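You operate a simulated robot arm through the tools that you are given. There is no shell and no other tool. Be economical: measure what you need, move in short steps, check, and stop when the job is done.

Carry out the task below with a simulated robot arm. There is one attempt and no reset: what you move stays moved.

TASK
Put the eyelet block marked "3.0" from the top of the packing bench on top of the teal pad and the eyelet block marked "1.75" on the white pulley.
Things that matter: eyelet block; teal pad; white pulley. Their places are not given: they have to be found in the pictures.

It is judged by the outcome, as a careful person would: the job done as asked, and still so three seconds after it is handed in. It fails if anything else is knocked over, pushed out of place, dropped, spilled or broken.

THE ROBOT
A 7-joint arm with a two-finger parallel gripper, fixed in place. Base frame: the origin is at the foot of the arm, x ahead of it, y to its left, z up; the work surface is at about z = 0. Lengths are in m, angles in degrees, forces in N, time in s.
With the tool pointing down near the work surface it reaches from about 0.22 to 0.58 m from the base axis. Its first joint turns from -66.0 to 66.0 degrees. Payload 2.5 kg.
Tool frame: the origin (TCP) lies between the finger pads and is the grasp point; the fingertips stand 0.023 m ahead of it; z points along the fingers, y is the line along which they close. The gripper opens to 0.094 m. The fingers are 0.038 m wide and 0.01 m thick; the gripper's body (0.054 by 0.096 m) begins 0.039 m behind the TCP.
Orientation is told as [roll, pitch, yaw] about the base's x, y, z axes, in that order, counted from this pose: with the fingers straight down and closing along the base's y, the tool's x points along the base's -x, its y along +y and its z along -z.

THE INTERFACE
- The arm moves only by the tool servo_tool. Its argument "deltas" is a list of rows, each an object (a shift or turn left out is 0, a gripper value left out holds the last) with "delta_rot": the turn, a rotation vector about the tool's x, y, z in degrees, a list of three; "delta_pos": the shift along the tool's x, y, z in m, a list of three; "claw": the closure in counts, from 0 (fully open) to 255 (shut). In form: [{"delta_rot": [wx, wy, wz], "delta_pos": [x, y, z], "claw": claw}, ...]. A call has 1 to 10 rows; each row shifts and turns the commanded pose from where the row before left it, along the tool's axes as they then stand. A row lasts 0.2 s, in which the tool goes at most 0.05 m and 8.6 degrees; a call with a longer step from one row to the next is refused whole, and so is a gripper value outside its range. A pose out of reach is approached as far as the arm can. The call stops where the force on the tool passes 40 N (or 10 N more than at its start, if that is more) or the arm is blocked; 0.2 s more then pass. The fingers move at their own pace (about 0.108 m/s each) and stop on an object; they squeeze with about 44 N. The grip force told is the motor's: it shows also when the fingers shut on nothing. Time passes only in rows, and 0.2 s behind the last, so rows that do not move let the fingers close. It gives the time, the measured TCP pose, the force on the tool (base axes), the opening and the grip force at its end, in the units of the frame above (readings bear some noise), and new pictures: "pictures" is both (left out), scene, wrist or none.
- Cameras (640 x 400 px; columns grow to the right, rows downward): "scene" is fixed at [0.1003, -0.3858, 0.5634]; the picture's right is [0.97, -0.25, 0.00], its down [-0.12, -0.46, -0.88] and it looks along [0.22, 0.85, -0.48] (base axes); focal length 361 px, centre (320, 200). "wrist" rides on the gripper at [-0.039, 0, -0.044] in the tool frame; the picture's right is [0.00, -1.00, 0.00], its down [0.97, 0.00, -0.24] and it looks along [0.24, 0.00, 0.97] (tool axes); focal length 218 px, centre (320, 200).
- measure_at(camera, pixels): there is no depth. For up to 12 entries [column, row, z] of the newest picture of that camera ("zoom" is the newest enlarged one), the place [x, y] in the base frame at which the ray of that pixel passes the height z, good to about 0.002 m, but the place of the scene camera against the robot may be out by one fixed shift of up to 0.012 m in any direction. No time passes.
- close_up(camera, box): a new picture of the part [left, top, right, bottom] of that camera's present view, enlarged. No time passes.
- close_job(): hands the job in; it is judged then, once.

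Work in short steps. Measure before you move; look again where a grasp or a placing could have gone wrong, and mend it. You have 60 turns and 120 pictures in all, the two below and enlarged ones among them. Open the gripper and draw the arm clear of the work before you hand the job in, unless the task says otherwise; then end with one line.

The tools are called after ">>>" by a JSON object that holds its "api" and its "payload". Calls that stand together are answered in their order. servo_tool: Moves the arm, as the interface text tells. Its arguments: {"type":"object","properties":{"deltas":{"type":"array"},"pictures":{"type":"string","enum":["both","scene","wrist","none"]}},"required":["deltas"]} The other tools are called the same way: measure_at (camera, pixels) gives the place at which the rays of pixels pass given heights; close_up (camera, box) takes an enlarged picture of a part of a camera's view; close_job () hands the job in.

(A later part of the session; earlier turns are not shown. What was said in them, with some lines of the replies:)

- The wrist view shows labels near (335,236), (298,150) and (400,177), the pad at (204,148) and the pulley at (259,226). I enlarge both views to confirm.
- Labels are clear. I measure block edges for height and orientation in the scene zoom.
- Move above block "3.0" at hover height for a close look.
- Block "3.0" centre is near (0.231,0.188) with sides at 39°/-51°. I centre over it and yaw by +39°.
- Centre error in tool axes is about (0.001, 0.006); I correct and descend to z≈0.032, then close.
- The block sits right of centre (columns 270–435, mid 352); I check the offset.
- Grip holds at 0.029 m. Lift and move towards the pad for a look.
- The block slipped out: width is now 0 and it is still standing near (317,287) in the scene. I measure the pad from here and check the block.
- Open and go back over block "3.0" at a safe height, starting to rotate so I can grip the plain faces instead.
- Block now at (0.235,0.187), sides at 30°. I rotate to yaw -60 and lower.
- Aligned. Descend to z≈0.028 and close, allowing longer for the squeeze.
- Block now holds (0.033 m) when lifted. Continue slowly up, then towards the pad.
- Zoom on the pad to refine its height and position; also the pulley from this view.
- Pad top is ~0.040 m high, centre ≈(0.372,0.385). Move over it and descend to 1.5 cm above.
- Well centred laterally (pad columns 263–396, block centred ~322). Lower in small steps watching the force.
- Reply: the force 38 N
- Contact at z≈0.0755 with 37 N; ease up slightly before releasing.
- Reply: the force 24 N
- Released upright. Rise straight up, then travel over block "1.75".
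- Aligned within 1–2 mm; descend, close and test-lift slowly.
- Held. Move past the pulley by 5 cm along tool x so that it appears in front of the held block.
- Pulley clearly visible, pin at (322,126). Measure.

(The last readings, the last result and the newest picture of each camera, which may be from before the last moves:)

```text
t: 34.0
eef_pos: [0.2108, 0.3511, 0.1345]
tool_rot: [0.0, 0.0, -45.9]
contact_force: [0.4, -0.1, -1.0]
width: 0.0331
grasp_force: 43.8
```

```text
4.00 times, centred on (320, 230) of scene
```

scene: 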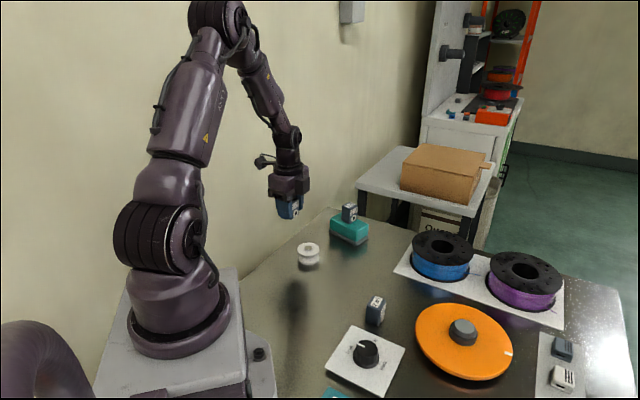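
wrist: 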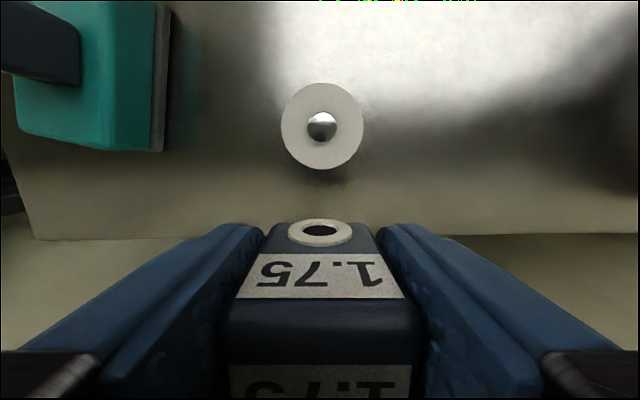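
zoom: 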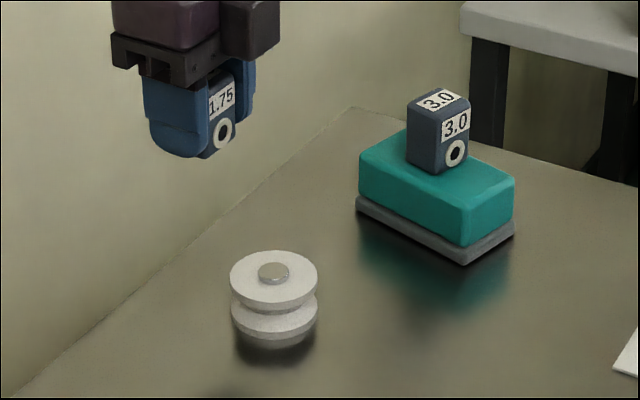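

Pulley axis at ≈(0.245,0.3145), Ø 0.053. Move over and descend to z≈0.078.

>>> {"api": "servo_tool", "payload": {"deltas": [{"delta_pos": [-0.01, -0.0005, 0]}, {"delta_pos": [-0.02, -0.0005, 0]}, {"delta_pos": [-0.02, -0.0005, 0]}, {}, {"delta_pos": [0, 0, 0.02]}, {"delta_pos": [0, 0, 0.02]}, {"delta_pos": [0, 0, 0.015]}, {}]}}

>>> {"api": "close_up", "payload": {"camera": "scene", "box": [260, 180, 380, 280]}}

```text
t: 35.8
eef_pos: [0.2454, 0.3157, 0.0793]
tool_rot: [0.0, 0.0, -45.9]
contact_force: [-0.5, 0.2, 0.1]
width: 0.0333
grasp_force: 44.2
```

scene: 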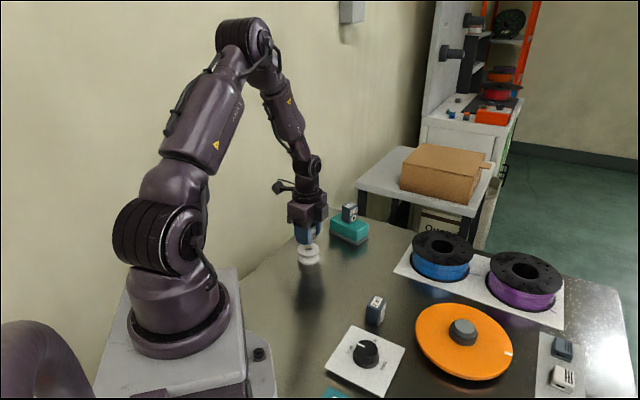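
wrist: 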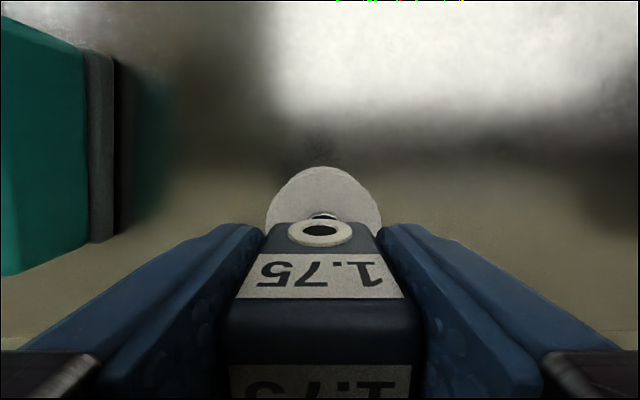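

```text
4.00 times, centred on (320, 230) of scene
```

zoom: 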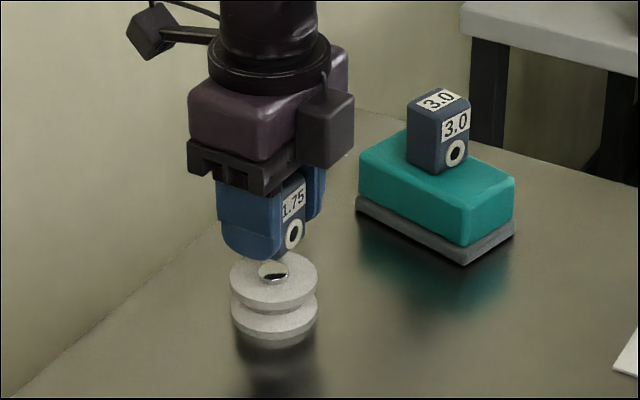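

>>> {"api": "measure_at", "payload": {"camera": "wrist", "pixels": [[322, 167, 0.03], [322, 167, 0.033], [267, 222, 0.03], [381, 222, 0.03]]}}

>>> {"api": "servo_tool", "payload": {"deltas": [{"delta_pos": [0, 0, 0.004]}, {"delta_pos": [0, 0, 0.003]}, {"delta_pos": [0, 0, 0.002]}, {}], "pictures": "none"}}

```text
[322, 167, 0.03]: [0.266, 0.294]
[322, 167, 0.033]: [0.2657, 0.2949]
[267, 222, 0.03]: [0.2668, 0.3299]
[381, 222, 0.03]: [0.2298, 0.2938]
```

```text
t: 36.8
eef_pos: [0.2439, 0.3175, 0.0698]
tool_rot: [0.0, 0.1, -45.9]
contact_force: [-0.1, 0.1, -0.3]
width: 0.0335
grasp_force: 43.7
```

Rim suggests the axis is ~2–3 mm further along tool -x; nudge 2 mm, then lower by 1–2 mm steps.

>>> {"api": "servo_tool", "payload": {"deltas": [{"delta_pos": [-0.002, 0, 0]}, {"delta_pos": [0, 0, 0.002]}, {"delta_pos": [0, 0, 0.002]}, {}], "pictures": "none"}}

```text
t: 37.8
eef_pos: [0.2465, 0.3155, 0.0647]
tool_rot: [-0.1, 0.0, -45.9]
contact_force: [0.3, 0.5, 0.0]
width: 0.0334
grasp_force: 43.6
```

>>> {"api": "servo_tool", "payload": {"deltas": [{"delta_pos": [0, 0, 0.001]}, {"delta_pos": [0, 0, 0.001]}, {}]}}

>>> {"api": "close_up", "payload": {"camera": "scene", "box": [280, 210, 340, 270]}}

```text
t: 38.6
eef_pos: [0.2473, 0.3144, 0.0621]
tool_rot: [0.0, 0.1, -45.9]
contact_force: [1.4, 0.6, -1.9]
width: 0.0333
grasp_force: 43.7
```

scene: 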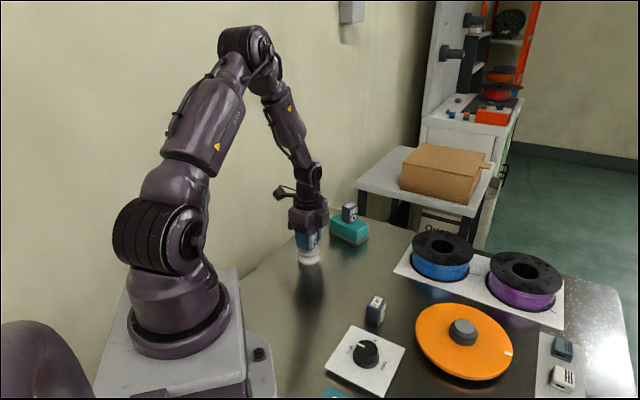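
wrist: 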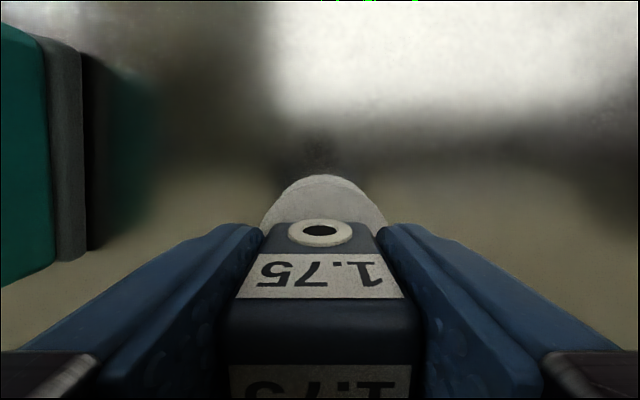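

```text
6.67 times, centred on (310, 240) of scene
```

zoom: 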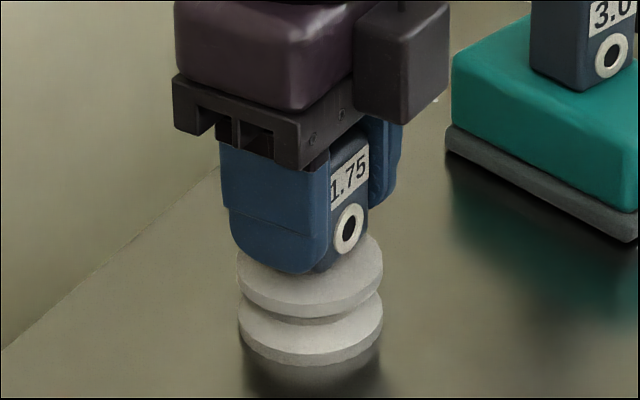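

>>> {"api": "servo_tool", "payload": {"deltas": [{"delta_pos": [0, 0, 0.001]}, {}], "pictures": "none"}}

```text
t: 39.2
eef_pos: [0.245, 0.3149, 0.0628]
tool_rot: [0.0, 0.0, -45.9]
contact_force: [-0.6, -0.1, -0.7]
width: 0.0333
grasp_force: 44.0
```

>>> {"api": "servo_tool", "payload": {"deltas": [{"delta_pos": [0, 0, 0.001]}, {}], "pictures": "none"}}

```text
t: 39.8
eef_pos: [0.245, 0.315, 0.0618]
tool_rot: [0.0, 0.0, -45.9]
contact_force: [-0.5, 1.0, -0.9]
width: 0.0332
grasp_force: 43.7
```

>>> {"api": "servo_tool", "payload": {"deltas": [{"delta_pos": [0, 0, 0.001]}, {"delta_pos": [0, 0, 0.001]}, {}], "pictures": "none"}}

```text
t: 40.6
eef_pos: [0.2457, 0.3149, 0.0587]
tool_rot: [0.0, 0.0, -45.9]
contact_force: [0.2, 0.3, -0.8]
width: 0.033
grasp_force: 44.2
```

>>> {"api": "servo_tool", "payload": {"deltas": [{"delta_pos": [0, 0, 0.001]}, {}], "pictures": "none"}}

>>> {"api": "close_up", "payload": {"camera": "scene", "box": [280, 210, 340, 270]}}

```text
t: 41.2
eef_pos: [0.245, 0.3159, 0.0585]
tool_rot: [0.1, 0.0, -46.0]
contact_force: [-0.6, 0.5, -0.2]
width: 0.0333
grasp_force: 44.3
```

```text
6.67 times, centred on (310, 240) of scene
```

zoom: 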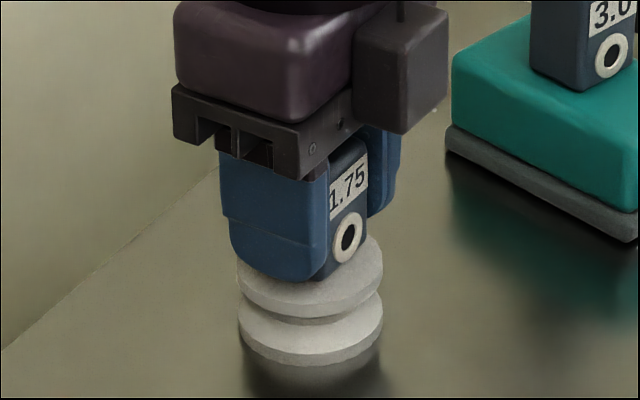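

No contact yet; continue 1 mm at a time.

>>> {"api": "servo_tool", "payload": {"deltas": [{"delta_pos": [0, 0, 0.001]}, {}], "pictures": "none"}}

>>> {"api": "servo_tool", "payload": {"deltas": [{"delta_pos": [0, 0, 0.0007]}, {}], "pictures": "none"}}

```text
t: 41.8
eef_pos: [0.2467, 0.315, 0.0582]
tool_rot: [0.0, -0.1, -45.9]
contact_force: [0.1, -0.1, -0.4]
width: 0.0333
grasp_force: 43.4
```

```text
t: 42.4
eef_pos: [0.2469, 0.3149, 0.0565]
tool_rot: [0.1, 0.0, -45.8]
contact_force: [0.3, -0.6, -0.8]
width: 0.0329
grasp_force: 44.3
```

>>> {"api": "servo_tool", "payload": {"deltas": [{"delta_pos": [0, 0, 0.001]}, {}], "pictures": "none"}}

>>> {"api": "close_up", "payload": {"camera": "scene", "box": [285, 225, 335, 265]}}

```text
t: 43.0
eef_pos: [0.2465, 0.3155, 0.0559]
tool_rot: [0.0, 0.1, -45.9]
contact_force: [-1.8, -1.7, 4.5]
width: 0.0332
grasp_force: 44.0
```

```text
10.00 times, centred on (310, 245) of scene
```

zoom: 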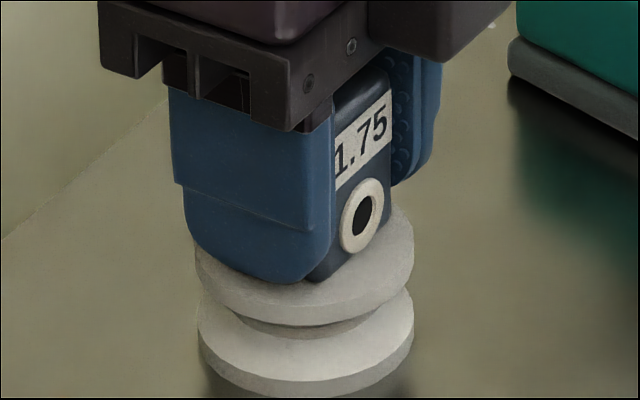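

Light contact (4.5 N), block centred on the pulley. Release.

>>> {"api": "servo_tool", "payload": {"deltas": [{"claw": 150}, {"claw": 100}, {"claw": 0}, {}, {}]}}

```text
t: 44.2
eef_pos: [0.245, 0.315, 0.0559]
tool_rot: [0.1, 0.0, -46.0]
contact_force: [-0.3, 0.5, -0.2]
width: 0.094
grasp_force: 0.0
```

scene: 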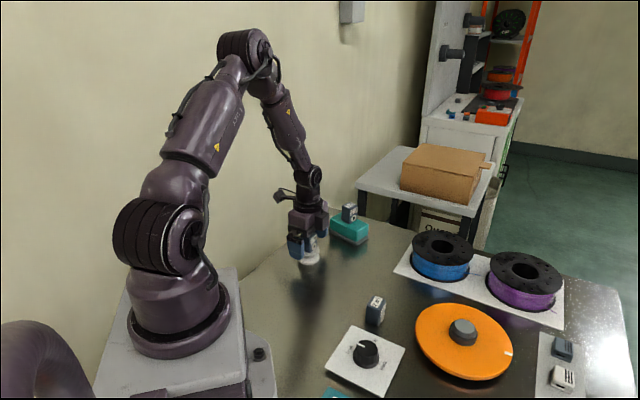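
wrist: 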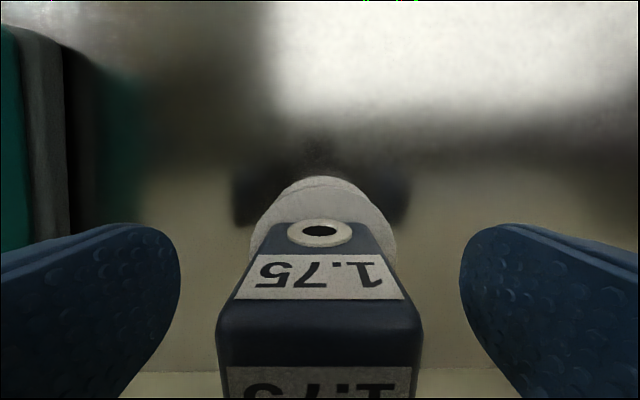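

Block stays upright. Rise straight up and check.

>>> {"api": "servo_tool", "payload": {"deltas": [{"delta_pos": [0, 0, -0.02]}, {"delta_pos": [0, 0, -0.03]}, {"delta_pos": [0, 0, -0.04]}, {"delta_pos": [0, 0, -0.04]}, {"delta_pos": [0, 0, -0.04]}, {}, {}]}}

>>> {"api": "close_up", "payload": {"camera": "scene", "box": [270, 180, 400, 280]}}

```text
t: 45.8
eef_pos: [0.2429, 0.3165, 0.2266]
tool_rot: [-0.1, -0.1, -45.9]
contact_force: [0.5, -0.6, 0.6]
width: 0.0941
grasp_force: 0.1
```

scene: 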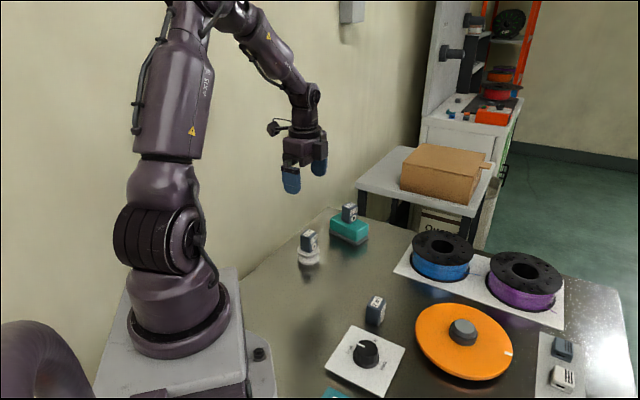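
wrist: 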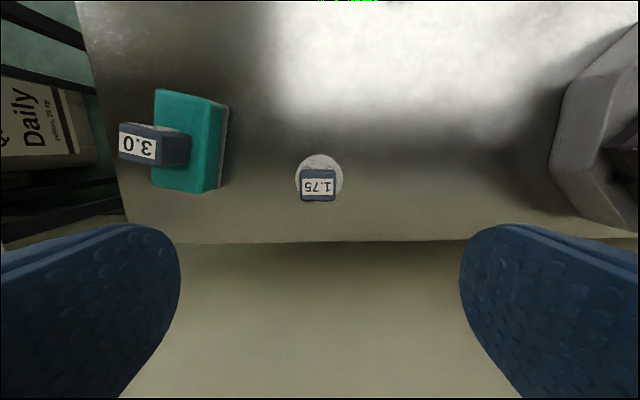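

```text
4.00 times, centred on (335, 230) of scene
```

zoom: 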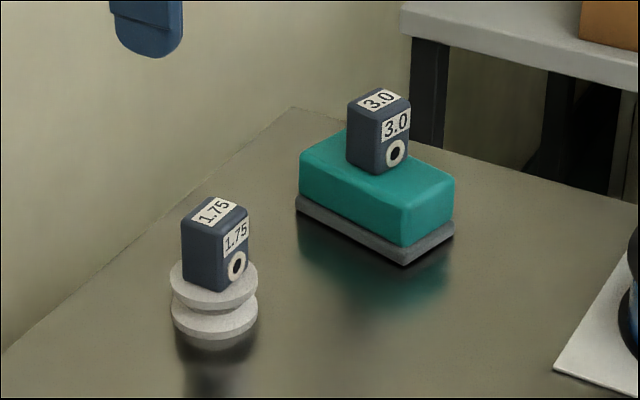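

Both blocks stand upright on their supports, nothing else is disturbed, and the arm is clear with the gripper open. I hand in.

>>> {"api": "close_job", "payload": {}}

```text
The job is handed in.
```

The "3.0" eyelet block is standing on the teal pad and the "1.75" block is standing on the white pulley. My first grip on "3.0" slipped as I lifted it; it stayed upright on the bench with only a slight shift, and I regripped it. Nothing else was disturbed in the final pictures.
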